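You operate a simulated robot arm through the tools that you are given. There is no shell and no other tool.

You run a simulated two-armed robot. Do the job below in one go: nothing can be reset, and whatever is moved stays where it is left.

JOB
Put the yellow pin on the blue block on the top of the heel bench. Close the drawer of the lasting machine. Pick up the yellow glue rod with one hand, pass it to the other hand and put it on the shelf of the carton stand. Put the grey drain tub on the long table away on the tub shelf of the air stand. Take the grey mallet on the long table and put it away on the floor of the orange tool tray. Take the medium black right-foot shoe on the long table and put it away on the upper shelf of the long table. Fetch the gold peg plate and set it on the purple card. Open the green store drawer. The order is free. Set down upright: yellow glue rod, grey drain tub, grey mallet, medium black right-foot shoe.

Only the result counts: the job must be done as asked and must still hold three seconds after the hand-in. Knocking over, shifting, dropping, spilling or breaking anything else fails it.

ROBOT AND FRAMES
Two 7-joint arms with two-finger grippers on one trunk, on a base that drives. Base frame: it is fixed to the floor where the robot stands at the start and does not move with it; the origin is under the middle of the robot, x ahead of it, y to its left, z up. Units: m, degrees, N and s.
The left shoulder is at the start at [0.078, 0.151, 0.938], the right one opposite. With the tool pointing down near the work surface each hand reaches from about 0.32 to 0.8 m from the robot's upright axis, wherever it stands, measured 20 degrees to its own side. Places, roughly: blue block [0.5, 0.25, 0.75]; drawer of the lasting machine [-2.7, -1.7, 0.5]; floor of the orange tool tray (22x27 cm) [-1.7, -1.92, 0.68]; gold peg plate [-0.75, -2.25, 0.75]; green store drawer [-1.9, 0.2, 0.7]; grey drain tub [-2.25, -3.5, 1]; grey mallet (17x5x8 cm) [-1.5, -3.5, 1]; medium black right-foot shoe [-0.25, -3.25, 1]; purple card [-3.75, 0.5, 0.75]; shelf of the carton stand [-2.7, -3.3, 0.4]; tub shelf of the air stand (15x56 cm) [-6.04, 0.48, 0.46]; upper shelf of the long table [-1.5, -3.4, 0.5]; yellow glue rod [-2.75, -2.75, 1]; yellow pin (3x3x7 cm) [0.5, 0.2, 0.8]. Payload 2.54 kg a hand.
Tool frame (each hand has its own): the origin (TCP) lies between the finger pads and is the grasp point; the fingertips stand 0.03 m ahead of it; z points along the fingers, y is the line along which they close. Largest opening 0.116 m; the body of the gripper starts 0.095 m behind the TCP.
Orientation is that of the tool frame in the base frame, as [roll, pitch, yaw] about the fixed x, y, z axes, in that order (R = Rz(yaw) Ry(pitch) Rx(roll)). With the fingers straight down and closing along the base's y, the tool's x points along the base's -x, its y along +y and its z along -z.

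CONTROLS
- The arms move only by the tool send_rows. It takes "left_targets", "right_targets" or both (then of equal length, played together; a hand with none holds still); each is a list of rows, each a list of 7 numbers: the gripper command, from -1 (shut) to 1 (fully open), values between in proportion, then the shift along the tool's x, y, z in m, then the turn, a rotation vector about the tool's x, y, z in degrees. In form: [[jaw, tx, ty, tz, ax, ay, az], ...]. A call has 1 to 20 rows; each row is the pose to reach, as a shift and turn from the pose commanded when the call began, along the tool's axes at that moment. A row lasts 0.2 s, in which the tool goes at most 0.05 m and 8.6 degrees; a call with a longer step from one row to the next is refused whole, and so is a gripper value outside its range. Where a pose cannot be reached the arm comes as near as it can. A force on the tool above 40 N (or 10 N above the force at the start of the call, whichever is more), or a blocked arm, ends the call early, and 0.2 s more pass. Each finger travels about 0.072 m/s and halts on what it meets, pressing with about 27 N; the grip force reading is that of the motor and also rises with nothing between the fingers. The clock runs only during rows and for 0.2 s after the last one: add rows that repeat a pose to give the fingers time. The reply holds the time, the measured pose of the TCP, the force on the tool along the base axes, the opening and the grip force, in the units named above and with some noise, with the torque about the TCP (base axes, N m) and any sound that the robot's microphone picked up.
- Cameras (640 x 400 px; columns grow to the right, rows downward): "scene" is now at [0.1477, 0.0462, 1.1283]; the picture's right is [0.51, -0.86, 0.00], its down [-0.02, -0.01, -1.00] and it looks along [0.86, 0.51, -0.02] (base axes); focal length 214 px, centre (320, 200). "left" rides on the left gripper at [0.069, 0.015, -0.122] in its tool frame; the picture's right is [-0.21, 0.98, 0.00], its down [-0.83, -0.18, -0.53] and it looks along [-0.52, -0.12, 0.85] (tool axes); focal length 251 px, centre (320, 200). "right" rides on the right gripper at [0.069, -0.015, -0.122] in its tool frame; the picture's right is [0.21, 0.98, 0.00], its down [-0.83, 0.18, -0.53] and it looks along [-0.52, 0.11, 0.85] (tool axes); focal length 251 px, centre (320, 200). There is no depth. A picture from a camera that has moved, and an enlarged one, comes with that camera's place and axes in the base frame and with its lens. The place of the scene camera against the robot may be out by one fixed shift of up to 0.018 m in any direction.
- grab_frame(camera): a new picture of that camera. No time passes.
- move_column(by): slides the trunk up (or, below 0, down) by that many m; the arms and the scene camera ride with it, the base frame stays. It gives what a move gives, with no picture.
- drive_base(legs): drives the robot by 1 to 6 legs, each [ahead, left, turn to the left] in m, m and degrees, along the robot's own axes; the way and the turn of a leg run together, so that a leg with both is an arc; at most 1.5 m and 180 degrees a leg. The arms and the cameras ride along, it lands a little off, and it stops where it bumps. It gives what a move gives.
- head_to(pan, tilt): turns the head with the scene camera to pan (to the left, within 80 degrees either way) and tilt (down, from -29 to 69), counted from straight ahead of the robot. It gives what a move gives.
- close_up(camera, box): a new picture of the part [left, top, right, bottom] of that camera's present view, enlarged. No time passes.
- hand_in(): hands the job in; it is judged then, once.

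Places have to be worked out from the pictures, the camera data and where the tool is seen. Open the grippers and draw the arms clear of the work before you hand the job in, unless the task says otherwise.

The tools are called after "Emit:" as name(argument=value, ...) on one line, values as JSON. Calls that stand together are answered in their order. send_rows: Moves the arms, as the interface text tells. Its arguments: {"type":"object","properties":{"left_targets":{"type":"array"},"right_targets":{"type":"array"}},"required":[]} The other tools are called the same way: move_column (by) slides the trunk up or down; drive_base (legs) drives the base; head_to (pan, tilt) turns the head that bears the scene camera; grab_frame (camera) takes a picture; close_up (camera, box) takes an enlarged picture of a part of a camera's view; hand_in () hands the job in.

At the start:

```text
time: 0.0
left_eef_pos: [0.3466, 0.3814, 1.0657]
left_ee_rot: [179.9, -0.1, -180.0]
left_ft_force: [-0.4, -0.6, 0.8]
left_wrist_torque: [-0.02, -0.01, -0.03]
left_gripper_width: 0.116
left_grasp_force: 0.1
right_eef_pos: [0.4063, 0.0155, 1.1427]
right_ee_rot: [179.8, 0.0, 179.9]
right_ft_force: [-0.4, 0.1, 0.2]
right_wrist_torque: [-0.03, -0.01, 0.02]
right_gripper_width: 0.1161
right_grasp_force: 0.0
trunk travel left (down, up): [-0.175, 0.114]
robot x, y, heading: [0.0002, 0.002, 0.0]
head pan, tilt: [30.5, 1.2]
```

scene: 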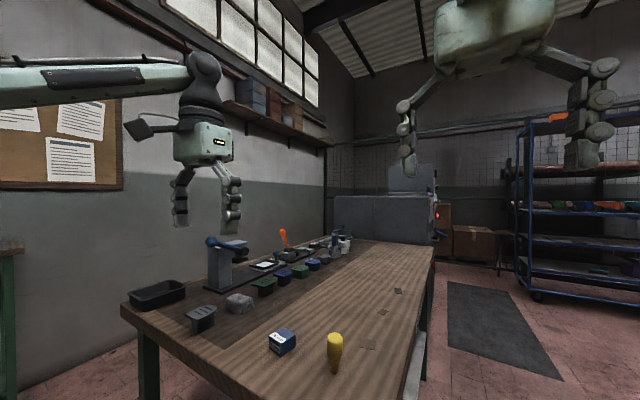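
right: 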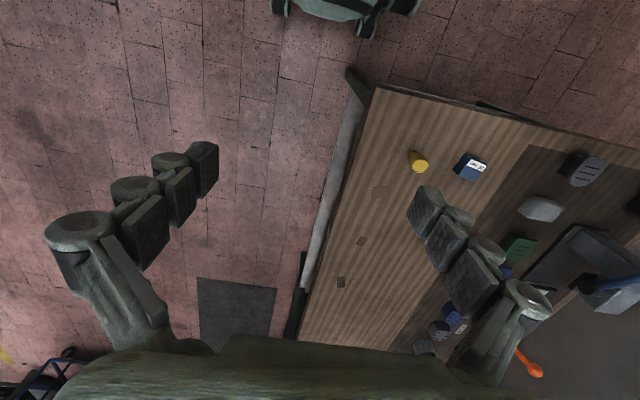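
left: 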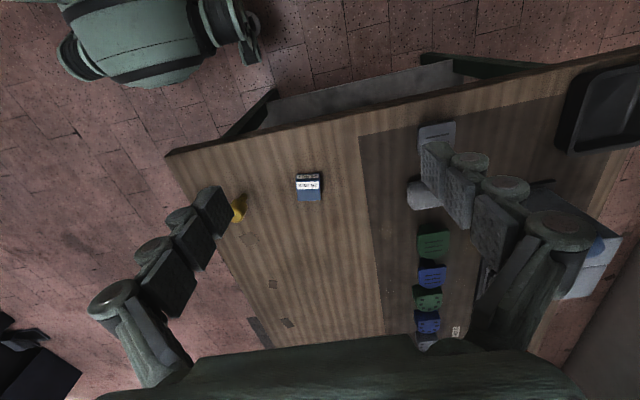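

I'll begin with the pin and block: closer looks from the scene and left cameras to locate them.

Emit:
close_up(camera="scene", box=[240, 300, 400, 400])

Emit:
close_up(camera="left", box=[200, 140, 360, 240])

Emit:
close_up(camera="right", box=[380, 120, 540, 220])

```text
4.00 times, centred on (320, 350) of scene
camera zoom: at [0.1477, 0.0462, 1.1283], right [0.51, -0.86, 0.0], down [-0.02, -0.01, -1.0], along [0.86, 0.51, -0.02], focal length 858 px, centre (320, -400)
```

zoom: 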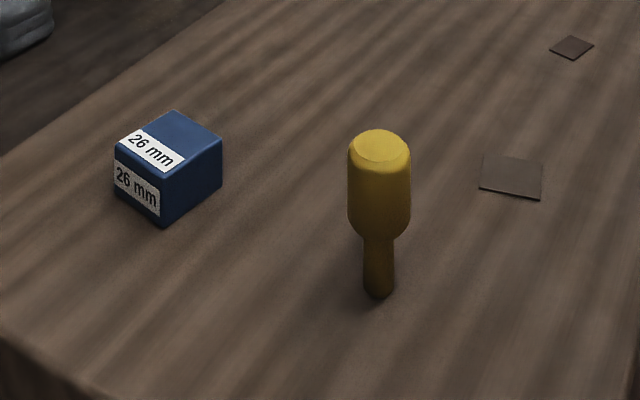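

```text
4.00 times, centred on (280, 190) of left
camera zoom: at [0.2773, 0.397, 1.1861], right [0.21, 0.98, 0.0], down [0.83, -0.18, 0.53], along [0.52, -0.11, -0.85], focal length 1006 px, centre (480, 240)
```

zoom: 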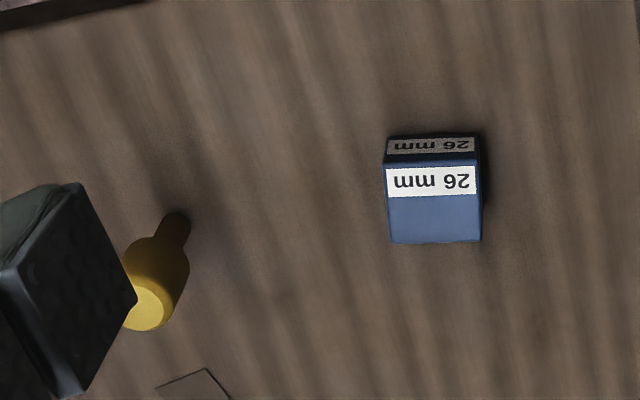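

```text
4.00 times, centred on (460, 170) of right
camera zoom: at [0.3389, 0.001, 1.2655], right [-0.21, 0.98, 0.0], down [0.83, 0.18, 0.53], along [0.52, 0.12, -0.85], focal length 1006 px, centre (-240, 320)
```

zoom: 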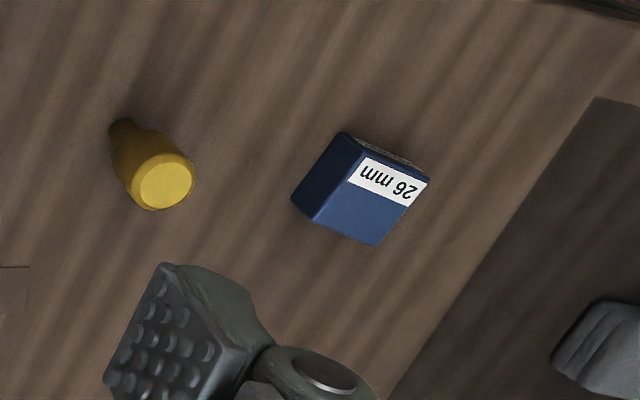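

Triangulating from the two wrist cameras, the bench top is at z≈0.796, the pin stands at ≈(0.478, 0.216), and the block's top centre is at ≈(0.477, 0.333, 0.825). I'm moving the left hand above the pin.

Emit:
send_rows(left_targets=[[0.3, -0.022, -0.0275, 0.02, 0, 0, 0], [0.0, -0.044, -0.055, 0.04, 0, 0, 0], [0.0, -0.066, -0.0825, 0.06, 0, 0, 0], [0.0, -0.088, -0.11, 0.08, 0, 0, 0], [0.0, -0.11, -0.1375, 0.1, 0, 0, 0], [0.0, -0.131, -0.165, 0.116, 0, 0, 0], [0.0, -0.131, -0.165, 0.116, 0, 0, 0]])

Emit:
grab_frame(camera="left")

Emit:
grab_frame(camera="scene")

```text
time: 1.6
left_eef_pos: [0.4825, 0.2199, 0.9506]
left_ee_rot: [180.0, 0.0, -179.9]
left_ft_force: [0.3, 0.0, 0.7]
left_wrist_torque: [0.01, 0.01, -0.01]
left_gripper_width: 0.0581
left_grasp_force: 0.0
right_eef_pos: [0.4081, 0.0159, 1.1427]
right_ee_rot: [-180.0, 0.0, 180.0]
right_ft_force: [0.5, 0.2, -0.4]
right_wrist_torque: [-0.01, 0.02, 0.01]
right_gripper_width: 0.1158
right_grasp_force: 0.1
trunk travel left (down, up): [-0.175, 0.114]
robot x, y, heading: [0.0032, 0.0017, 0.1]
head pan, tilt: [30.5, 1.2]
```

```text
taken
camera left: at [0.4121, 0.2338, 1.0714], right [0.21, 0.98, 0.0], down [0.83, -0.18, 0.53], along [0.52, -0.11, -0.84], focal length 251 px, centre (320, 200)
```

left: 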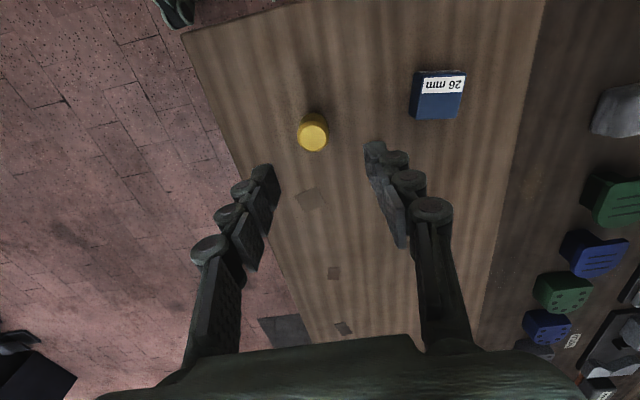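

```text
taken
camera scene: at [0.1477, 0.0462, 1.1283], right [0.51, -0.86, 0.0], down [-0.02, -0.01, -1.0], along [0.86, 0.51, -0.02], focal length 214 px, centre (320, 200)
```

scene: 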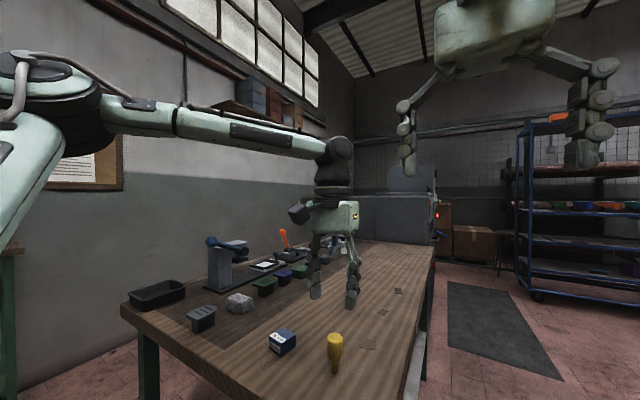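

The pin head works out to ≈(0.475, 0.215), top about z 0.866. I'm correcting and descending to z≈0.848, then closing.

Emit:
send_rows(left_targets=[[0.0, 0.007, -0.005, 0.03, 0, 0, 0], [0.0, 0.007, -0.005, 0.065, 0, 0, 0], [0.0, 0.007, -0.005, 0.09, 0, 0, 0], [0.0, 0.007, -0.005, 0.101, 0, 0, 0], [0.0, 0.007, -0.005, 0.101, 0, 0, 0]])

Emit:
grab_frame(camera="left")

Emit:
close_up(camera="scene", box=[240, 300, 400, 400])

```text
time: 2.8
left_eef_pos: [0.4714, 0.2113, 0.8476]
left_ee_rot: [-179.9, 0.0, 180.0]
left_ft_force: [0.2, 0.1, -0.4]
left_wrist_torque: [-0.01, 0.02, 0.02]
left_gripper_width: 0.0579
left_grasp_force: 0.0
right_eef_pos: [0.4074, 0.0161, 1.1427]
right_ee_rot: [179.9, 0.0, -180.0]
right_ft_force: [0.5, 0.3, -0.7]
right_wrist_torque: [0.02, -0.01, -0.05]
right_gripper_width: 0.1162
right_grasp_force: 0.2
trunk travel left (down, up): [-0.175, 0.114]
robot x, y, heading: [-0.0008, 0.0038, 0.1]
head pan, tilt: [30.5, 1.2]
```

```text
taken
camera left: at [0.4018, 0.2268, 0.9685], right [0.21, 0.98, 0.0], down [0.83, -0.18, 0.53], along [0.52, -0.11, -0.85], focal length 251 px, centre (320, 200)
```

left: 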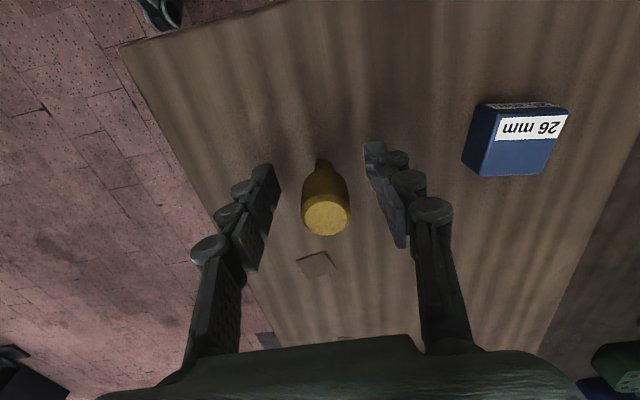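

```text
4.00 times, centred on (320, 350) of scene
camera zoom: at [0.1477, 0.0462, 1.1283], right [0.51, -0.86, 0.0], down [-0.02, -0.01, -1.0], along [0.86, 0.51, -0.02], focal length 858 px, centre (320, -400)
```

zoom: 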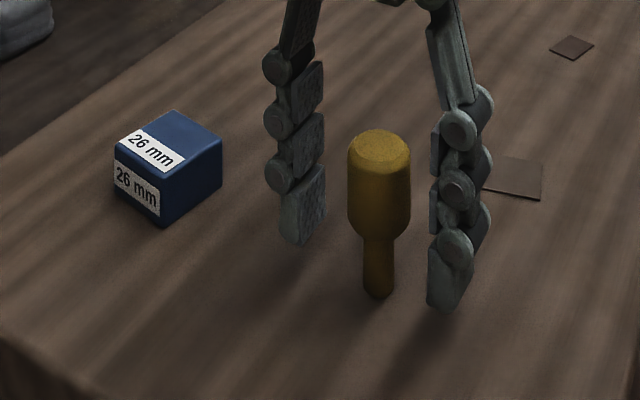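

The pin is centred between the fingers within ~2 mm. I'm closing on it gently.

Emit:
send_rows(left_targets=[[-0.2, -0.002, 0.002, 0, 0, 0, 0], [-0.4, -0.002, 0.002, 0, 0, 0, 0], [-0.6, -0.002, 0.002, 0, 0, 0, 0], [-0.8, -0.002, 0.002, 0, 0, 0, 0], [-1, -0.002, 0.002, 0, 0, 0, 0], [-1, -0.002, 0.002, 0, 0, 0, 0], [-1, -0.002, 0.002, -0.03, 0, 0, 0], [-1, -0.002, 0.002, -0.06, 0, 0, 0]])

Emit:
grab_frame(camera="left")

Emit:
close_up(camera="scene", box=[240, 260, 400, 360])

```text
time: 4.6
left_eef_pos: [0.4739, 0.2134, 0.9086]
left_ee_rot: [180.0, 0.0, -179.9]
left_ft_force: [-0.1, 0.5, -0.9]
left_wrist_torque: [-0.03, 0.02, 0.02]
left_gripper_width: 0.0259
left_grasp_force: 27.2
right_eef_pos: [0.4062, 0.017, 1.1431]
right_ee_rot: [179.9, 0.0, -180.0]
right_ft_force: [-0.6, 0.0, 0.0]
right_wrist_torque: [-0.02, -0.02, 0.03]
right_gripper_width: 0.116
right_grasp_force: 0.1
trunk travel left (down, up): [-0.175, 0.114]
robot x, y, heading: [0.0012, -0.0023, 0.0]
head pan, tilt: [30.5, 1.2]
```

```text
taken
camera left: at [0.4036, 0.2273, 1.0294], right [0.21, 0.98, 0.0], down [0.83, -0.18, 0.53], along [0.52, -0.11, -0.85], focal length 251 px, centre (320, 200)
```

left: 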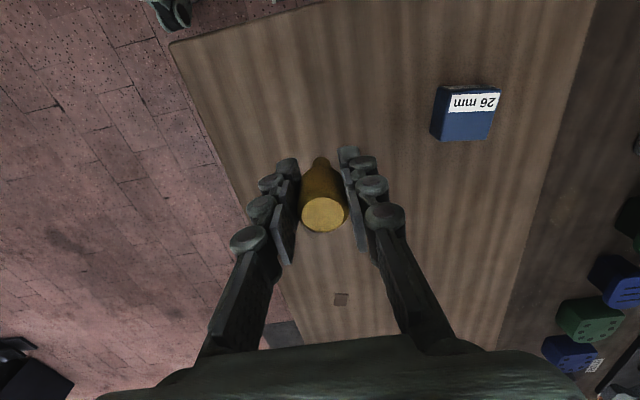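

```text
4.00 times, centred on (320, 310) of scene
camera zoom: at [0.1476, 0.0461, 1.1282], right [0.51, -0.86, 0.0], down [-0.02, -0.01, -1.0], along [0.86, 0.51, -0.02], focal length 858 px, centre (320, -240)
```

zoom: 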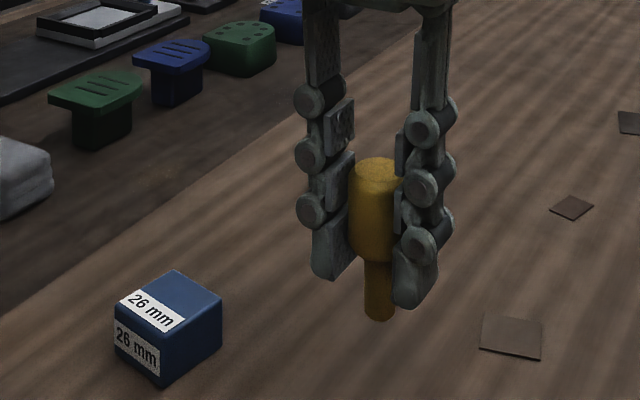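

The pin is held (26 mm wide). Next I go above the block at z≈0.93 and check it with the left camera.

Emit:
send_rows(left_targets=[[-1, -0.001, 0.04, -0.02, 0, 0, 0], [-1, -0.002, 0.08, -0.02, 0, 0, 0], [-1, -0.003, 0.1195, -0.02, 0, 0, 0], [-1, -0.003, 0.1195, -0.02, 0, 0, 0]])

Emit:
close_up(camera="left", box=[240, 80, 400, 240])

Emit:
close_up(camera="scene", box=[220, 260, 380, 360])

Emit:
grab_frame(camera="right")

```text
time: 5.6
left_eef_pos: [0.4754, 0.3321, 0.9238]
left_ee_rot: [-180.0, 0.0, -179.9]
left_ft_force: [-0.2, 0.2, -1.1]
left_wrist_torque: [0.04, 0.03, -0.01]
left_gripper_width: 0.0261
left_grasp_force: 27.3
right_eef_pos: [0.4073, 0.0164, 1.1412]
right_ee_rot: [179.9, 0.0, 179.9]
right_ft_force: [-0.1, -0.5, 0.4]
right_wrist_torque: [-0.01, 0.01, 0.0]
right_gripper_width: 0.1161
right_grasp_force: 0.0
trunk travel left (down, up): [-0.175, 0.114]
robot x, y, heading: [0.0003, -0.0027, 0.1]
head pan, tilt: [30.5, 1.2]
```

```text
2.50 times, centred on (320, 160) of left
camera zoom: at [0.4059, 0.3471, 1.0454], right [0.21, 0.98, 0.0], down [0.83, -0.18, 0.53], along [0.52, -0.11, -0.85], focal length 629 px, centre (320, 300)
```

zoom: 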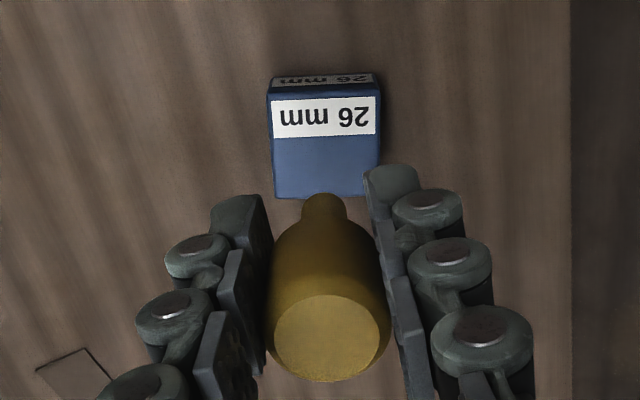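

```text
4.00 times, centred on (300, 310) of scene
camera zoom: at [0.1478, 0.0461, 1.1283], right [0.51, -0.86, 0.0], down [-0.02, -0.01, -1.0], along [0.86, 0.51, -0.02], focal length 858 px, centre (400, -240)
```

zoom: 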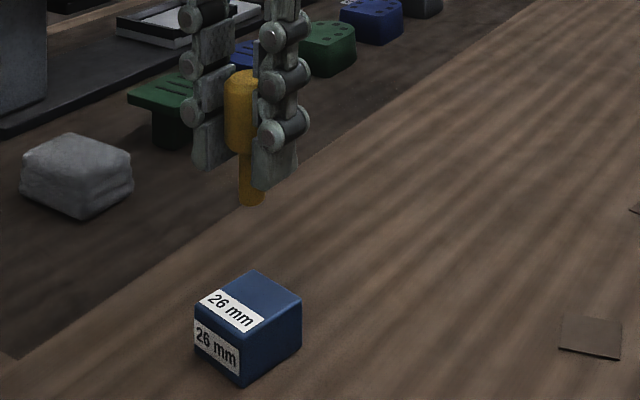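

```text
taken
camera right: at [0.339, 0.0009, 1.2655], right [-0.21, 0.98, 0.0], down [0.83, 0.18, 0.53], along [0.52, 0.12, -0.85], focal length 251 px, centre (320, 200)
```

right: 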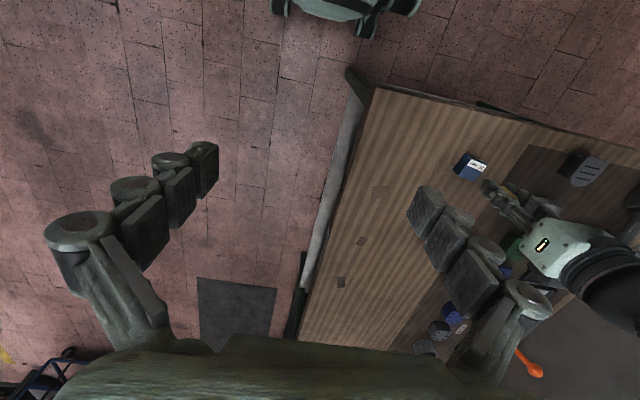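

The block's top centre re-measures to (0.477, 0.3325), right under the pin. I'm descending to just above expected contact.

Emit:
send_rows(left_targets=[[-1, -0.001, 0.0, 0.02, 0, 0, 0], [-1, -0.001, 0.0, 0.035, 0, 0, 0], [-1, -0.001, 0.0, 0.042, 0, 0, 0], [-1, -0.001, 0.0, 0.042, 0, 0, 0]])

Emit:
close_up(camera="scene", box=[240, 310, 320, 360])

Emit:
close_up(camera="left", box=[260, 100, 380, 220])

```text
time: 6.6
left_eef_pos: [0.4759, 0.3338, 0.8844]
left_ee_rot: [180.0, -0.1, -179.9]
left_ft_force: [-1.4, -0.7, -0.3]
left_wrist_torque: [0.01, 0.0, 0.0]
left_gripper_width: 0.026
left_grasp_force: 27.1
right_eef_pos: [0.4064, 0.0156, 1.1427]
right_ee_rot: [179.8, 0.0, 179.9]
right_ft_force: [1.0, 0.2, 0.0]
right_wrist_torque: [0.0, 0.0, -0.03]
right_gripper_width: 0.1158
right_grasp_force: 0.1
trunk travel left (down, up): [-0.175, 0.114]
robot x, y, heading: [-0.0036, -0.0029, -0.1]
head pan, tilt: [30.5, 1.2]
```

```text
8.00 times, centred on (280, 335) of scene
camera zoom: at [0.1478, 0.0462, 1.1282], right [0.51, -0.86, 0.0], down [-0.02, -0.01, -1.0], along [0.86, 0.51, -0.02], focal length 1716 px, centre (640, -880)
```

zoom: 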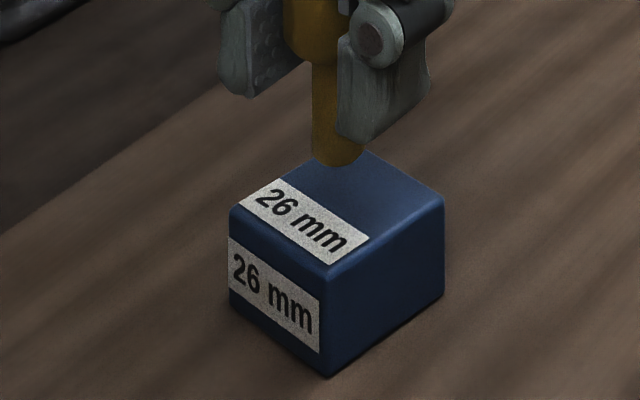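

```text
3.33 times, centred on (320, 160) of left
camera zoom: at [0.4059, 0.3493, 1.0052], right [0.21, 0.98, 0.0], down [0.83, -0.18, 0.53], along [0.52, -0.11, -0.85], focal length 838 px, centre (320, 333)
```

zoom: 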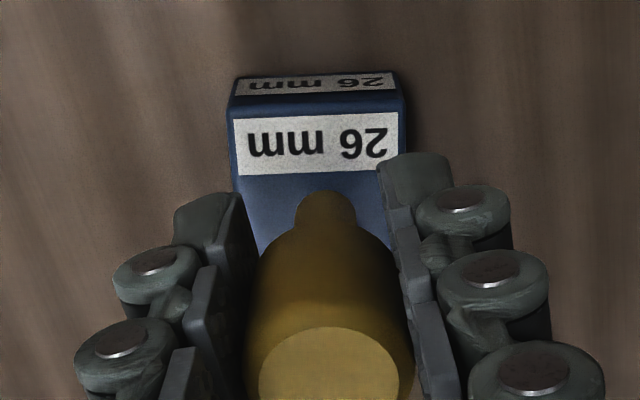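

By the scene zoom there is still ≈12 mm between pin and block. I'm lowering 9 mm and then in fine steps.

Emit:
send_rows(left_targets=[[-1, -0.001, -0.001, 0.005, 0, 0, 0], [-1, -0.001, -0.001, 0.008, 0, 0, 0], [-1, -0.001, -0.001, 0.0095, 0, 0, 0], [-1, -0.001, -0.001, 0.0095, 0, 0, 0]])

Emit:
close_up(camera="scene", box=[240, 310, 320, 360])

```text
time: 7.6
left_eef_pos: [0.4775, 0.3319, 0.8755]
left_ee_rot: [179.9, 0.0, -179.9]
left_ft_force: [-0.7, 0.4, -1.3]
left_wrist_torque: [-0.01, 0.01, 0.0]
left_gripper_width: 0.026
left_grasp_force: 27.0
right_eef_pos: [0.4078, 0.0172, 1.1434]
right_ee_rot: [179.9, 0.0, -180.0]
right_ft_force: [0.3, 0.0, -0.9]
right_wrist_torque: [-0.01, 0.02, -0.03]
right_gripper_width: 0.1159
right_grasp_force: 0.0
trunk travel left (down, up): [-0.175, 0.114]
robot x, y, heading: [0.001, 0.0024, 0.0]
head pan, tilt: [30.5, 1.2]
```

```text
8.00 times, centred on (280, 335) of scene
camera zoom: at [0.1478, 0.0462, 1.1282], right [0.51, -0.86, 0.0], down [-0.02, -0.01, -1.0], along [0.86, 0.51, -0.02], focal length 1716 px, centre (640, -880)
```

zoom: 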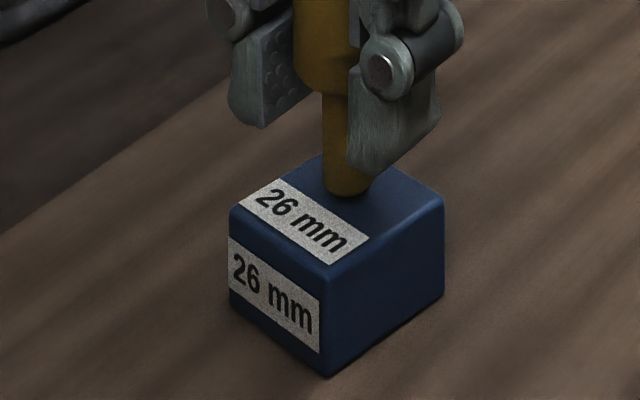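

The gap is now ≈4–5 mm; lowering further in 1 mm steps.

Emit:
send_rows(left_targets=[[-1, 0.0, 0.001, 0.001, 0, 0, 0], [-1, 0.0, 0.001, 0.002, 0, 0, 0], [-1, 0.0, 0.001, 0.003, 0, 0, 0], [-1, 0.0, 0.001, 0.003, 0, 0, 0]])

Emit:
close_up(camera="scene", box=[240, 310, 320, 360])

```text
time: 8.6
left_eef_pos: [0.4783, 0.3336, 0.8738]
left_ee_rot: [180.0, 0.1, -179.9]
left_ft_force: [-0.1, 0.8, 0.8]
left_wrist_torque: [0.03, 0.0, 0.04]
left_gripper_width: 0.0257
left_grasp_force: 27.3
right_eef_pos: [0.4067, 0.0157, 1.1424]
right_ee_rot: [179.9, 0.0, 180.0]
right_ft_force: [0.3, -0.4, -0.6]
right_wrist_torque: [-0.01, 0.05, 0.02]
right_gripper_width: 0.1158
right_grasp_force: 0.1
trunk travel left (down, up): [-0.175, 0.114]
robot x, y, heading: [-0.0036, -0.0005, 0.0]
head pan, tilt: [30.5, 1.2]
```

```text
8.00 times, centred on (280, 335) of scene
camera zoom: at [0.1477, 0.0462, 1.1283], right [0.51, -0.86, 0.0], down [-0.02, -0.01, -1.0], along [0.86, 0.51, -0.02], focal length 1716 px, centre (640, -880)
```

zoom: 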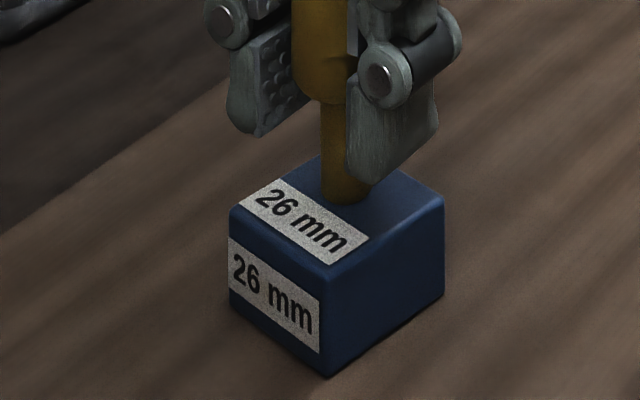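

No contact force yet; continuing down with small steps.

Emit:
send_rows(left_targets=[[-1, 0.001, 0.001, 0.001, 0, 0, 0], [-1, 0.001, 0.001, 0.002, 0, 0, 0], [-1, 0.001, 0.001, 0.002, 0, 0, 0]])

Emit:
close_up(camera="scene", box=[240, 310, 320, 360])

```text
time: 9.4
left_eef_pos: [0.477, 0.334, 0.8737]
left_ee_rot: [179.9, 0.2, -179.9]
left_ft_force: [0.6, 0.0, 11.2]
left_wrist_torque: [-0.07, -0.11, -0.01]
left_gripper_width: 0.0262
left_grasp_force: 26.9
right_eef_pos: [0.4072, 0.0167, 1.1427]
right_ee_rot: [179.9, 0.1, -179.9]
right_ft_force: [0.7, 0.0, -0.8]
right_wrist_torque: [0.01, 0.0, 0.0]
right_gripper_width: 0.1159
right_grasp_force: 0.0
trunk travel left (down, up): [-0.175, 0.114]
robot x, y, heading: [-0.0003, -0.0, -0.0]
head pan, tilt: [30.5, 1.2]
```

```text
8.00 times, centred on (280, 335) of scene
camera zoom: at [0.1471, 0.0456, 1.1285], right [0.51, -0.86, 0.0], down [-0.02, -0.01, -1.0], along [0.86, 0.51, -0.02], focal length 1716 px, centre (640, -880)
```

zoom: 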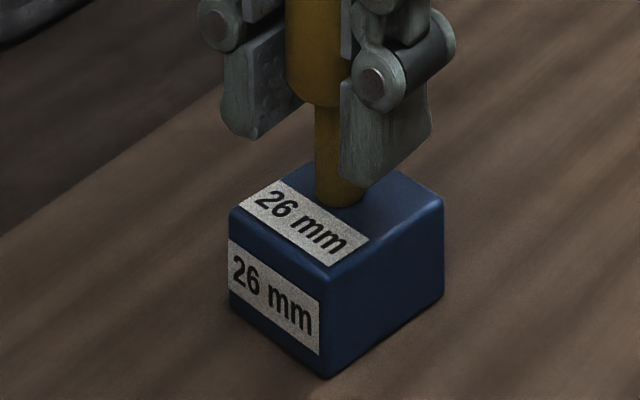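

Contact is felt (11 N) with the pin near the block's middle. I'm relieving the pressure 1.5 mm, opening slowly and then rising.

Emit:
send_rows(left_targets=[[-1, 0, 0, -0.0015, 0, 0, 0], [-1, 0, 0, -0.0015, 0, 0, 0], [-0.5, 0, 0, -0.0015, 0, 0, 0], [-0.35, 0, 0, -0.0015, 0, 0, 0], [-0.2, 0, 0, -0.0015, 0, 0, 0], [-0.2, 0, 0, -0.0015, 0, 0, 0], [-0.2, 0, 0, -0.02, 0, 0, 0], [-0.2, 0, 0, -0.05, 0, 0, 0], [0, 0, 0, -0.09, 0, 0, 0], [0.5, 0, 0, -0.13, 0, 0, 0]])

Emit:
close_up(camera="scene", box=[220, 280, 340, 370])

Emit:
grab_frame(camera="left")

```text
time: 11.6
left_eef_pos: [0.4761, 0.3344, 1.0017]
left_ee_rot: [-180.0, 0.1, -179.9]
left_ft_force: [-0.1, -0.3, -0.8]
left_wrist_torque: [-0.01, -0.02, -0.03]
left_gripper_width: 0.0871
left_grasp_force: 0.1
right_eef_pos: [0.4066, 0.016, 1.1425]
right_ee_rot: [179.9, 0.0, 180.0]
right_ft_force: [0.3, 0.5, 0.4]
right_wrist_torque: [-0.03, 0.0, -0.02]
right_gripper_width: 0.116
right_grasp_force: 0.1
trunk travel left (down, up): [-0.175, 0.114]
robot x, y, heading: [0.0004, 0.0003, -0.1]
head pan, tilt: [30.5, 1.2]
```

```text
4.44 times, centred on (280, 325) of scene
camera zoom: at [0.1475, 0.046, 1.1283], right [0.51, -0.86, 0.0], down [-0.02, -0.01, -1.0], along [0.86, 0.51, -0.02], focal length 953 px, centre (498, -356)
```

zoom: 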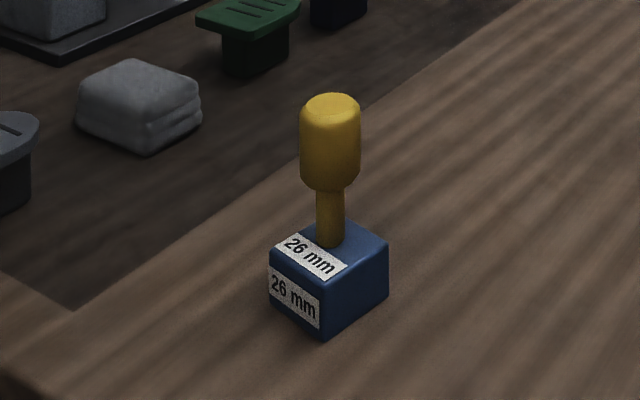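

```text
taken
camera left: at [0.4066, 0.3494, 1.1233], right [0.21, 0.98, 0.0], down [0.83, -0.18, 0.53], along [0.52, -0.11, -0.84], focal length 251 px, centre (320, 200)
```

left: 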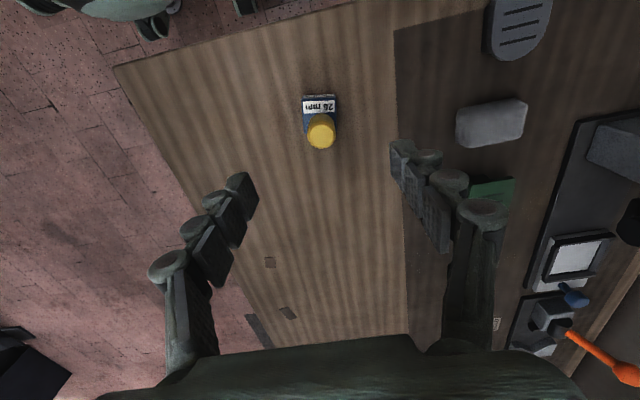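

The pin stands steady on the block. I'm raising and retracting the arms and looking around to plan the driving.

Emit:
send_rows(left_targets=[[0.5, 0.02, 0, -0.04, 0, 0, 0], [0.5, 0.05, 0, -0.08, 0, 0, 0], [0.5, 0.09, 0, -0.11, 0, 0, 0], [0.5, 0.13, 0, -0.13, 0, 0, 0]], right_targets=[[0.5, 0.015, -0.04, 0, 0, 0, 0], [0.5, 0.03, -0.08, 0, 0, 0, 0], [0.5, 0.045, -0.12, 0, 0, 0, 0], [0.5, 0.06, -0.16, 0, 0, 0, 0]])

Emit:
head_to(pan=-60, tilt=15)

Emit:
grab_frame(camera="scene")

Emit:
head_to(pan=80, tilt=15)

Emit:
grab_frame(camera="scene")

```text
time: 12.6
left_eef_pos: [0.342, 0.3387, 1.1343]
left_ee_rot: [179.9, 0.1, -179.9]
left_ft_force: [0.1, 0.7, 0.2]
left_wrist_torque: [0.01, -0.02, 0.0]
left_gripper_width: 0.087
left_grasp_force: 0.1
right_eef_pos: [0.3465, -0.1457, 1.1426]
right_ee_rot: [179.9, 0.0, 179.9]
right_ft_force: [-0.1, -0.7, 0.2]
right_wrist_torque: [0.02, -0.01, 0.0]
right_gripper_width: 0.087
right_grasp_force: 0.0
trunk travel left (down, up): [-0.175, 0.114]
robot x, y, heading: [-0.0041, 0.0008, -0.1]
head pan, tilt: [30.5, 1.2]
```

```text
time: 14.2
left_eef_pos: [0.3435, 0.3396, 1.1333]
left_ee_rot: [180.0, 0.0, -179.9]
left_ft_force: [-0.2, 0.0, -0.7]
left_wrist_torque: [0.0, 0.04, 0.04]
left_gripper_width: 0.087
left_grasp_force: 0.1
right_eef_pos: [0.3474, -0.1454, 1.1426]
right_ee_rot: [179.9, -0.1, -180.0]
right_ft_force: [-0.2, 1.0, 0.2]
right_wrist_torque: [0.01, -0.03, -0.04]
right_gripper_width: 0.0872
right_grasp_force: 0.2
trunk travel left (down, up): [-0.175, 0.114]
robot x, y, heading: [0.0002, 0.0, 0.0]
head pan, tilt: [-60.0, 15.0]
```

```text
taken
camera scene: at [0.1166, -0.0807, 1.106], right [-0.87, -0.5, 0.0], down [-0.13, 0.22, -0.97], along [0.48, -0.84, -0.26], focal length 214 px, centre (320, 200)
```

scene: 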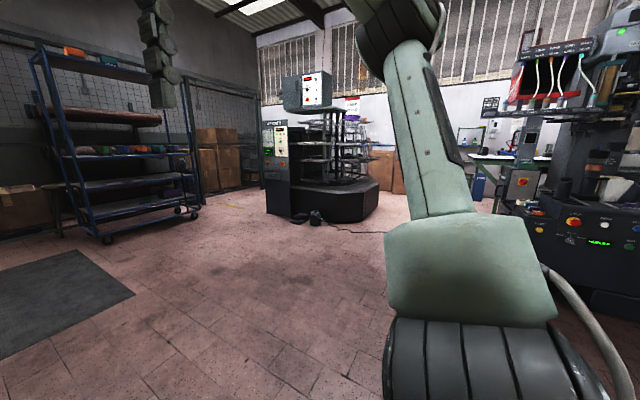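

```text
time: 16.5
left_eef_pos: [0.3439, 0.3391, 1.1328]
left_ee_rot: [180.0, 0.0, -179.9]
left_ft_force: [-0.3, -0.1, -0.3]
left_wrist_torque: [-0.01, 0.03, -0.02]
left_gripper_width: 0.087
left_grasp_force: 0.1
right_eef_pos: [0.3488, -0.1453, 1.142]
right_ee_rot: [179.9, 0.0, -180.0]
right_ft_force: [1.4, -0.4, 0.1]
right_wrist_torque: [0.0, -0.05, 0.01]
right_gripper_width: 0.0871
right_grasp_force: 0.0
trunk travel left (down, up): [-0.175, 0.114]
robot x, y, heading: [0.0005, -0.0001, 0.0]
head pan, tilt: [80.0, 15.0]
```

```text
taken
camera scene: at [0.0861, 0.0922, 1.106], right [0.98, -0.17, 0.0], down [-0.05, -0.25, -0.97], along [0.17, 0.95, -0.26], focal length 214 px, centre (320, 200)
```

scene: 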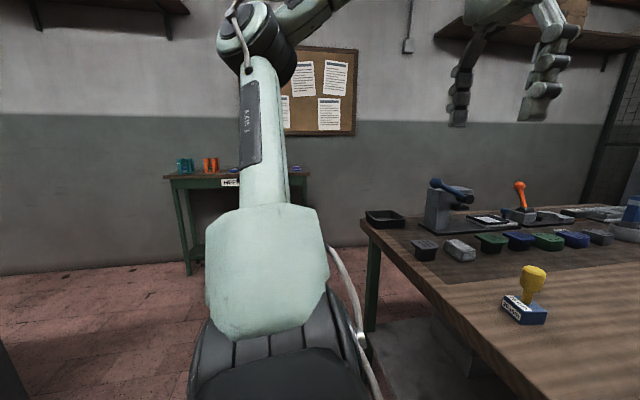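

The area around is clear. I'm backing off the bench 0.3 m and turning right 90° to see the rest of the room.

Emit:
drive_base(legs=[[-0.3, 0, 0], [0, 0, -120]])

Emit:
head_to(pan=0, tilt=12)

Emit:
grab_frame(camera="scene")

Emit:
head_to(pan=-70, tilt=12)

Emit:
grab_frame(camera="scene")

```text
time: 23.5
left_eef_pos: [-0.1441, -0.4611, 1.1338]
left_ee_rot: [179.9, 0.1, 63.3]
left_ft_force: [0.2, 0.7, 0.6]
left_wrist_torque: [-0.01, 0.0, 0.03]
left_gripper_width: 0.0871
left_grasp_force: 0.0
right_eef_pos: [-0.5779, -0.2454, 1.1435]
right_ee_rot: [179.9, 0.0, 63.2]
right_ft_force: [0.1, 0.3, 0.9]
right_wrist_torque: [0.02, 0.04, -0.03]
right_gripper_width: 0.087
right_grasp_force: 0.0
trunk travel left (down, up): [-0.175, 0.114]
robot x, y, heading: [-0.2922, -0.0001, -116.8]
head pan, tilt: [80.0, 15.0]
```

```text
time: 25.1
left_eef_pos: [-0.1434, -0.4613, 1.133]
left_ee_rot: [-180.0, 0.0, 63.3]
left_ft_force: [-0.1, 0.2, -0.4]
left_wrist_torque: [0.0, -0.01, -0.01]
left_gripper_width: 0.0871
left_grasp_force: 0.0
right_eef_pos: [-0.5784, -0.2461, 1.1414]
right_ee_rot: [179.8, 0.0, 63.2]
right_ft_force: [-0.5, 0.0, -0.6]
right_wrist_torque: [-0.02, -0.01, 0.02]
right_gripper_width: 0.0867
right_grasp_force: 0.0
trunk travel left (down, up): [-0.175, 0.114]
robot x, y, heading: [-0.2906, -0.0011, -116.5]
head pan, tilt: [0.0, 12.0]
```

```text
taken
camera scene: at [-0.3618, -0.1448, 1.1108], right [-0.89, 0.45, 0.0], down [0.09, 0.19, -0.98], along [-0.44, -0.87, -0.21], focal length 214 px, centre (320, 200)
```

scene: 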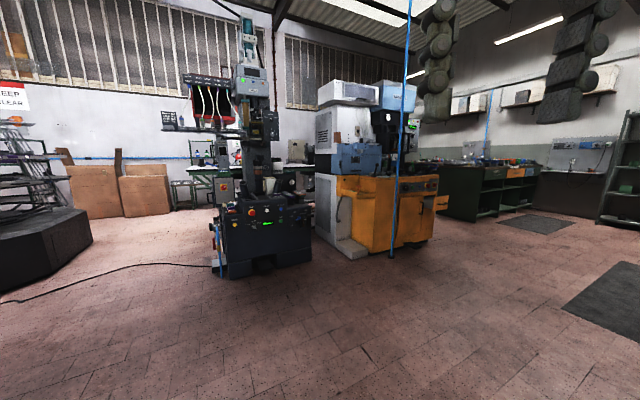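

```text
time: 26.5
left_eef_pos: [-0.1443, -0.4611, 1.1327]
left_ee_rot: [-179.9, -0.1, 63.2]
left_ft_force: [0.3, -0.7, 0.1]
left_wrist_torque: [-0.03, 0.01, 0.0]
left_gripper_width: 0.0871
left_grasp_force: 0.1
right_eef_pos: [-0.5769, -0.246, 1.1419]
right_ee_rot: [179.9, 0.0, 63.1]
right_ft_force: [-0.2, 0.2, -0.2]
right_wrist_torque: [0.0, -0.01, 0.0]
right_gripper_width: 0.0871
right_grasp_force: 0.0
trunk travel left (down, up): [-0.175, 0.114]
robot x, y, heading: [-0.2914, -0.0016, -117.0]
head pan, tilt: [-70.0, 12.0]
```

```text
taken
camera scene: at [-0.4124, -0.0506, 1.1108], right [0.12, 0.99, 0.0], down [0.21, -0.02, -0.98], along [-0.97, 0.12, -0.21], focal length 214 px, centre (320, 200)
```

scene: 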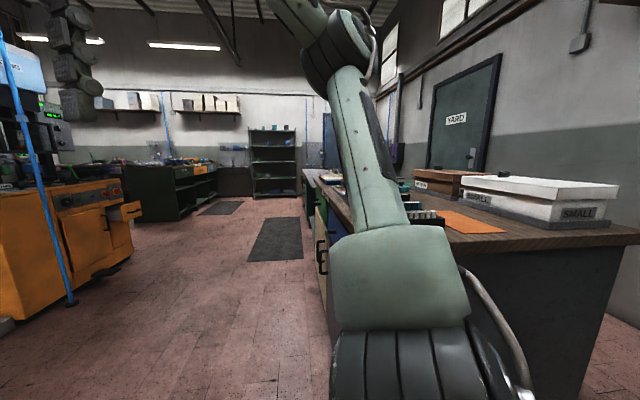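

The counter along +y holds the store drawers, the dark machine holds the peg plate, and the orange machine is the lasting machine. I'm driving into the free aisle and turning to face the counter (+y).

Emit:
drive_base(legs=[[0.75, 0, 0], [0, 0, -153]])

Emit:
head_to(pan=55, tilt=15)

Emit:
grab_frame(camera="scene")

```text
time: 37.0
left_eef_pos: [-0.9351, -0.2842, 1.1325]
left_ee_rot: [180.0, 0.0, -93.7]
left_ft_force: [0.5, 0.2, -0.2]
left_wrist_torque: [0.02, -0.03, 0.01]
left_gripper_width: 0.0872
left_grasp_force: 0.0
right_eef_pos: [-0.4518, -0.3111, 1.1425]
right_ee_rot: [179.9, -0.1, -93.8]
right_ft_force: [0.1, -0.2, -0.1]
right_wrist_torque: [0.02, 0.0, 0.02]
right_gripper_width: 0.0869
right_grasp_force: 0.0
trunk travel left (down, up): [-0.175, 0.114]
robot x, y, heading: [-0.6171, -0.6488, 86.4]
head pan, tilt: [-70.0, 12.0]
```

```text
time: 39.1
left_eef_pos: [-0.9354, -0.2836, 1.1328]
left_ee_rot: [179.9, -0.1, -93.7]
left_ft_force: [0.0, 0.4, -0.9]
left_wrist_torque: [-0.04, 0.03, 0.01]
left_gripper_width: 0.087
left_grasp_force: 0.1
right_eef_pos: [-0.4506, -0.3103, 1.1424]
right_ee_rot: [179.9, 0.0, -93.7]
right_ft_force: [0.8, -0.1, -0.7]
right_wrist_torque: [0.0, -0.01, 0.02]
right_gripper_width: 0.087
right_grasp_force: 0.0
trunk travel left (down, up): [-0.175, 0.114]
robot x, y, heading: [-0.6193, -0.6503, 86.2]
head pan, tilt: [55.0, 15.0]
```

```text
taken
camera scene: at [-0.6849, -0.5229, 1.106], right [0.62, 0.78, 0.0], down [0.2, -0.16, -0.97], along [-0.75, 0.6, -0.26], focal length 214 px, centre (320, 200)
```

scene: 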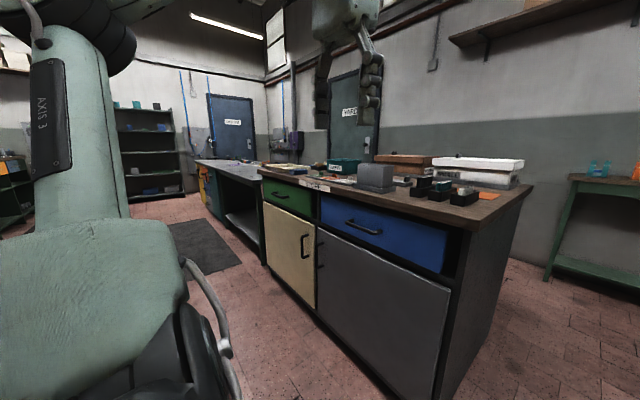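

The green drawer sits left of the blue one, with its bar handle around (-1.95, 0.16, 0.75). I'm sliding left along the counter to stand in front of it.

Emit:
drive_base(legs=[[0, 1.13, 0], [0, 0, 3.8]])

Emit:
head_to(pan=10, tilt=35)

Emit:
grab_frame(camera="scene")

Emit:
grab_frame(camera="left")

```text
time: 50.5
left_eef_pos: [-2.0726, -0.2571, 1.1323]
left_ee_rot: [180.0, 0.0, -88.2]
left_ft_force: [-0.3, 0.3, -0.8]
left_wrist_torque: [0.01, 0.01, -0.01]
left_gripper_width: 0.0872
left_grasp_force: 0.1
right_eef_pos: [-1.5885, -0.2403, 1.1421]
right_ee_rot: [180.0, 0.0, -88.3]
right_ft_force: [-0.9, 0.2, 0.4]
right_wrist_torque: [-0.02, -0.01, -0.03]
right_gripper_width: 0.087
right_grasp_force: 0.1
trunk travel left (down, up): [-0.175, 0.114]
robot x, y, heading: [-1.7283, -0.59, 91.6]
head pan, tilt: [55.0, 15.0]
```

```text
time: 51.6
left_eef_pos: [-2.0743, -0.2581, 1.1338]
left_ee_rot: [-179.9, 0.0, -88.4]
left_ft_force: [1.2, 0.3, 0.3]
left_wrist_torque: [-0.04, 0.0, 0.04]
left_gripper_width: 0.0873
left_grasp_force: 0.0
right_eef_pos: [-1.5897, -0.2398, 1.1412]
right_ee_rot: [179.9, -0.1, -88.4]
right_ft_force: [-0.6, 0.4, 0.7]
right_wrist_torque: [0.01, 0.0, 0.0]
right_gripper_width: 0.0871
right_grasp_force: 0.1
trunk travel left (down, up): [-0.175, 0.114]
robot x, y, heading: [-1.7238, -0.5937, 91.6]
head pan, tilt: [10.0, 35.0]
```

```text
taken
camera scene: at [-1.7423, -0.4379, 1.074], right [0.98, 0.2, 0.0], down [0.12, -0.56, -0.82], along [-0.17, 0.8, -0.57], focal length 214 px, centre (320, 200)
```

scene: 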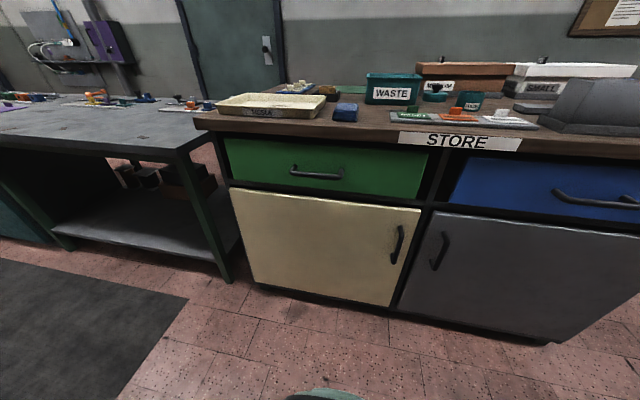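

```text
taken
camera left: at [-2.0869, -0.3275, 1.254], right [-0.98, 0.19, 0.0], down [0.16, 0.83, 0.53], along [0.1, 0.53, -0.85], focal length 251 px, centre (320, 200)
```

left: 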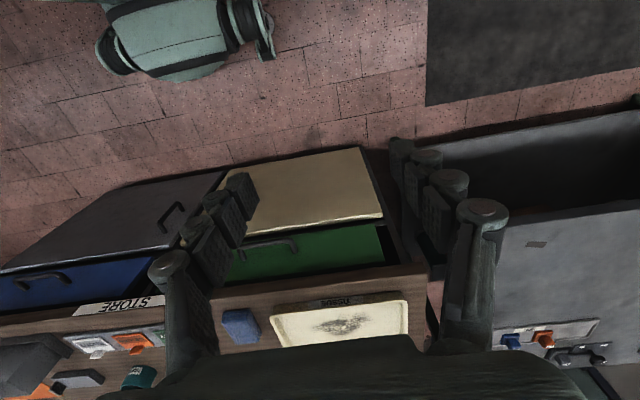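

Triangulating the two views, the handle bar's centre is at ≈(-1.87, 0.09, 0.76). I'm moving the left hand in front of it with the tool turned horizontal and the jaws closing vertically.

Emit:
send_rows(left_targets=[[0.5, -0.013, -0.014, 0.024, 4.62, -4.62, -4.62], [0.5, -0.026, -0.028, 0.048, 9.24, -9.24, -9.24], [0.5, -0.039, -0.042, 0.073, 13.86, -13.86, -13.86], [0.5, -0.052, -0.056, 0.097, 18.48, -18.48, -18.48], [0.5, -0.065, -0.07, 0.121, 23.1, -23.1, -23.1], [0.5, -0.078, -0.084, 0.145, 27.7, -27.7, -27.7], [0.5, -0.091, -0.098, 0.169, 32.3, -32.3, -32.3], [0.5, -0.104, -0.112, 0.194, 36.95, -36.95, -36.95], [0.5, -0.117, -0.126, 0.218, 41.57, -41.57, -41.57], [0.5, -0.13, -0.14, 0.242, 46.2, -46.2, -46.2], [0.5, -0.143, -0.154, 0.266, 50.8, -50.8, -50.8], [0.5, -0.156, -0.168, 0.29, 55.4, -55.4, -55.4], [0.5, -0.169, -0.182, 0.315, 60.0, -60.0, -60.0], [0.5, -0.182, -0.196, 0.339, 64.66, -64.66, -64.66], [0.5, -0.2, -0.21, 0.363, 69.28, -69.28, -69.28], [0.5, -0.2, -0.21, 0.363, 69.28, -69.28, -69.28]])

Emit:
grab_frame(camera="left")

Emit:
grab_frame(camera="scene")

```text
time: 55.0
left_eef_pos: [-2.027, -0.0486, 0.9416]
left_ee_rot: [-93.8, 2.5, -0.3]
left_ft_force: [0.5, -0.1, 0.7]
left_wrist_torque: [-0.04, 0.0, -0.01]
left_gripper_width: 0.0873
left_grasp_force: 0.0
left hand out of reach, approached as far as the arm can: row 9, 10, 11, 12, 13, 14, 15, 16
right_eef_pos: [-1.5886, -0.2388, 1.1422]
right_ee_rot: [179.8, -0.1, -88.4]
right_ft_force: [-0.4, 0.0, -0.1]
right_wrist_torque: [0.0, -0.01, 0.02]
right_gripper_width: 0.0868
right_grasp_force: 0.1
trunk travel left (down, up): [-0.175, 0.114]
robot x, y, heading: [-1.7214, -0.5924, 91.7]
head pan, tilt: [10.0, 35.0]
```

```text
taken
camera left: at [-1.9601, -0.1725, 0.93], right [-0.26, -0.06, -0.96], down [-0.82, -0.52, 0.25], along [-0.51, 0.85, 0.08], focal length 251 px, centre (320, 200)
```

left: 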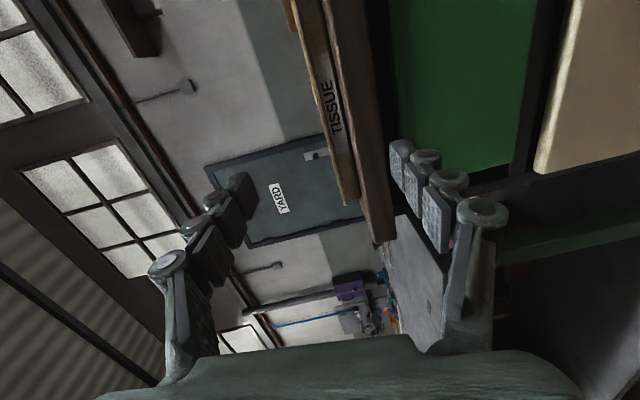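

```text
taken
camera scene: at [-1.7422, -0.4379, 1.0739], right [0.98, 0.2, 0.0], down [0.12, -0.56, -0.82], along [-0.16, 0.8, -0.57], focal length 214 px, centre (320, 200)
```

scene: 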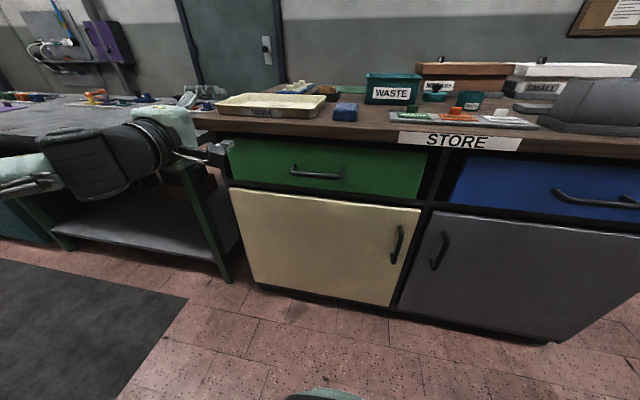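

The turn was reached but the shoulder is too high to bring the hand down. I'm lowering the trunk so the hand comes to handle height.

Emit:
move_column(by=-0.165)

Emit:
grab_frame(camera="left")

Emit:
grab_frame(camera="scene")

```text
time: 56.9
left_eef_pos: [-2.0272, -0.0492, 0.776]
left_ee_rot: [-93.6, 2.7, -0.4]
left_ft_force: [-0.6, -0.1, 0.3]
left_wrist_torque: [-0.01, 0.02, 0.0]
left_gripper_width: 0.0871
left_grasp_force: 0.1
right_eef_pos: [-1.5893, -0.2397, 0.9773]
right_ee_rot: [179.8, 0.0, -88.4]
right_ft_force: [-0.3, -0.3, -0.6]
right_wrist_torque: [-0.02, 0.05, 0.01]
right_gripper_width: 0.0871
right_grasp_force: 0.1
trunk travel left (down, up): [-0.01, 0.279]
robot x, y, heading: [-1.7228, -0.5969, 91.4]
head pan, tilt: [10.0, 35.0]
```

```text
taken
camera left: at [-1.9598, -0.1725, 0.765], right [-0.26, -0.06, -0.96], down [-0.82, -0.52, 0.25], along [-0.51, 0.85, 0.08], focal length 251 px, centre (320, 200)
```

left: 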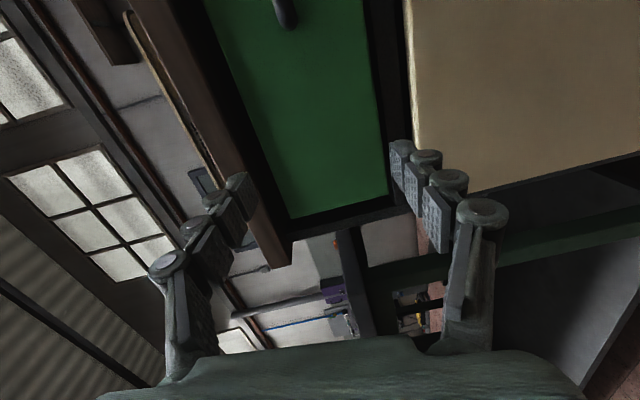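

```text
taken
camera scene: at [-1.7422, -0.4379, 0.909], right [0.98, 0.2, 0.0], down [0.12, -0.56, -0.82], along [-0.17, 0.8, -0.57], focal length 214 px, centre (320, 200)
```

scene: 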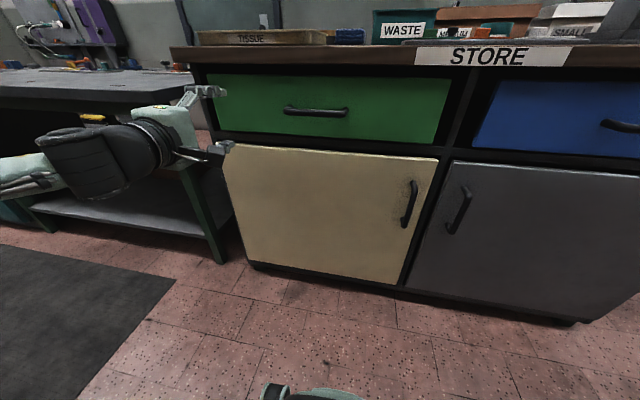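

The hand is level with the drawer now, about 0.16 m left of the handle. I'm shifting the base right so the hand faces the bar.

Emit:
drive_base(legs=[[0, -0.155, 0]])

Emit:
grab_frame(camera="left")

Emit:
grab_frame(camera="scene")

```text
time: 59.0
left_eef_pos: [-1.8709, -0.0442, 0.7753]
left_ee_rot: [-93.7, 2.6, -0.3]
left_ft_force: [-0.6, -0.5, 0.7]
left_wrist_torque: [0.01, -0.01, -0.01]
left_gripper_width: 0.0868
left_grasp_force: 0.1
right_eef_pos: [-1.4332, -0.2353, 0.9776]
right_ee_rot: [180.0, 0.0, -88.3]
right_ft_force: [0.3, 0.1, 0.1]
right_wrist_torque: [0.01, 0.0, -0.02]
right_gripper_width: 0.0869
right_grasp_force: 0.0
trunk travel left (down, up): [-0.01, 0.279]
robot x, y, heading: [-1.5677, -0.5897, 91.8]
head pan, tilt: [10.0, 35.0]
```

```text
taken
camera left: at [-1.8043, -0.168, 0.7648], right [-0.26, -0.06, -0.96], down [-0.82, -0.52, 0.25], along [-0.51, 0.85, 0.08], focal length 251 px, centre (320, 200)
```

left: 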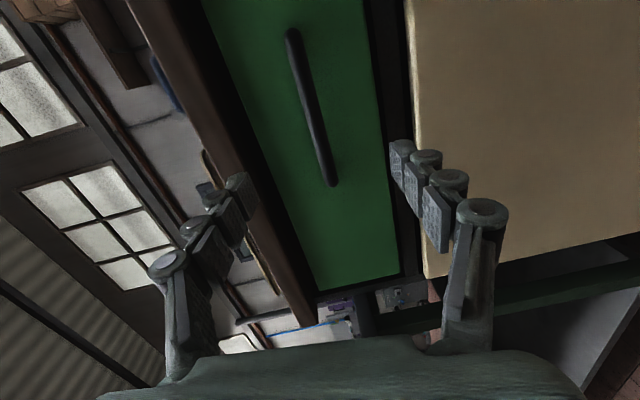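

```text
taken
camera scene: at [-1.5866, -0.4335, 0.909], right [0.98, 0.2, 0.0], down [0.12, -0.56, -0.82], along [-0.17, 0.8, -0.57], focal length 214 px, centre (320, 200)
```

scene: 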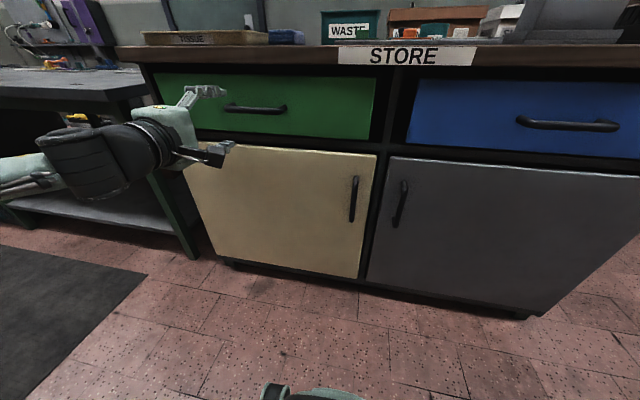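

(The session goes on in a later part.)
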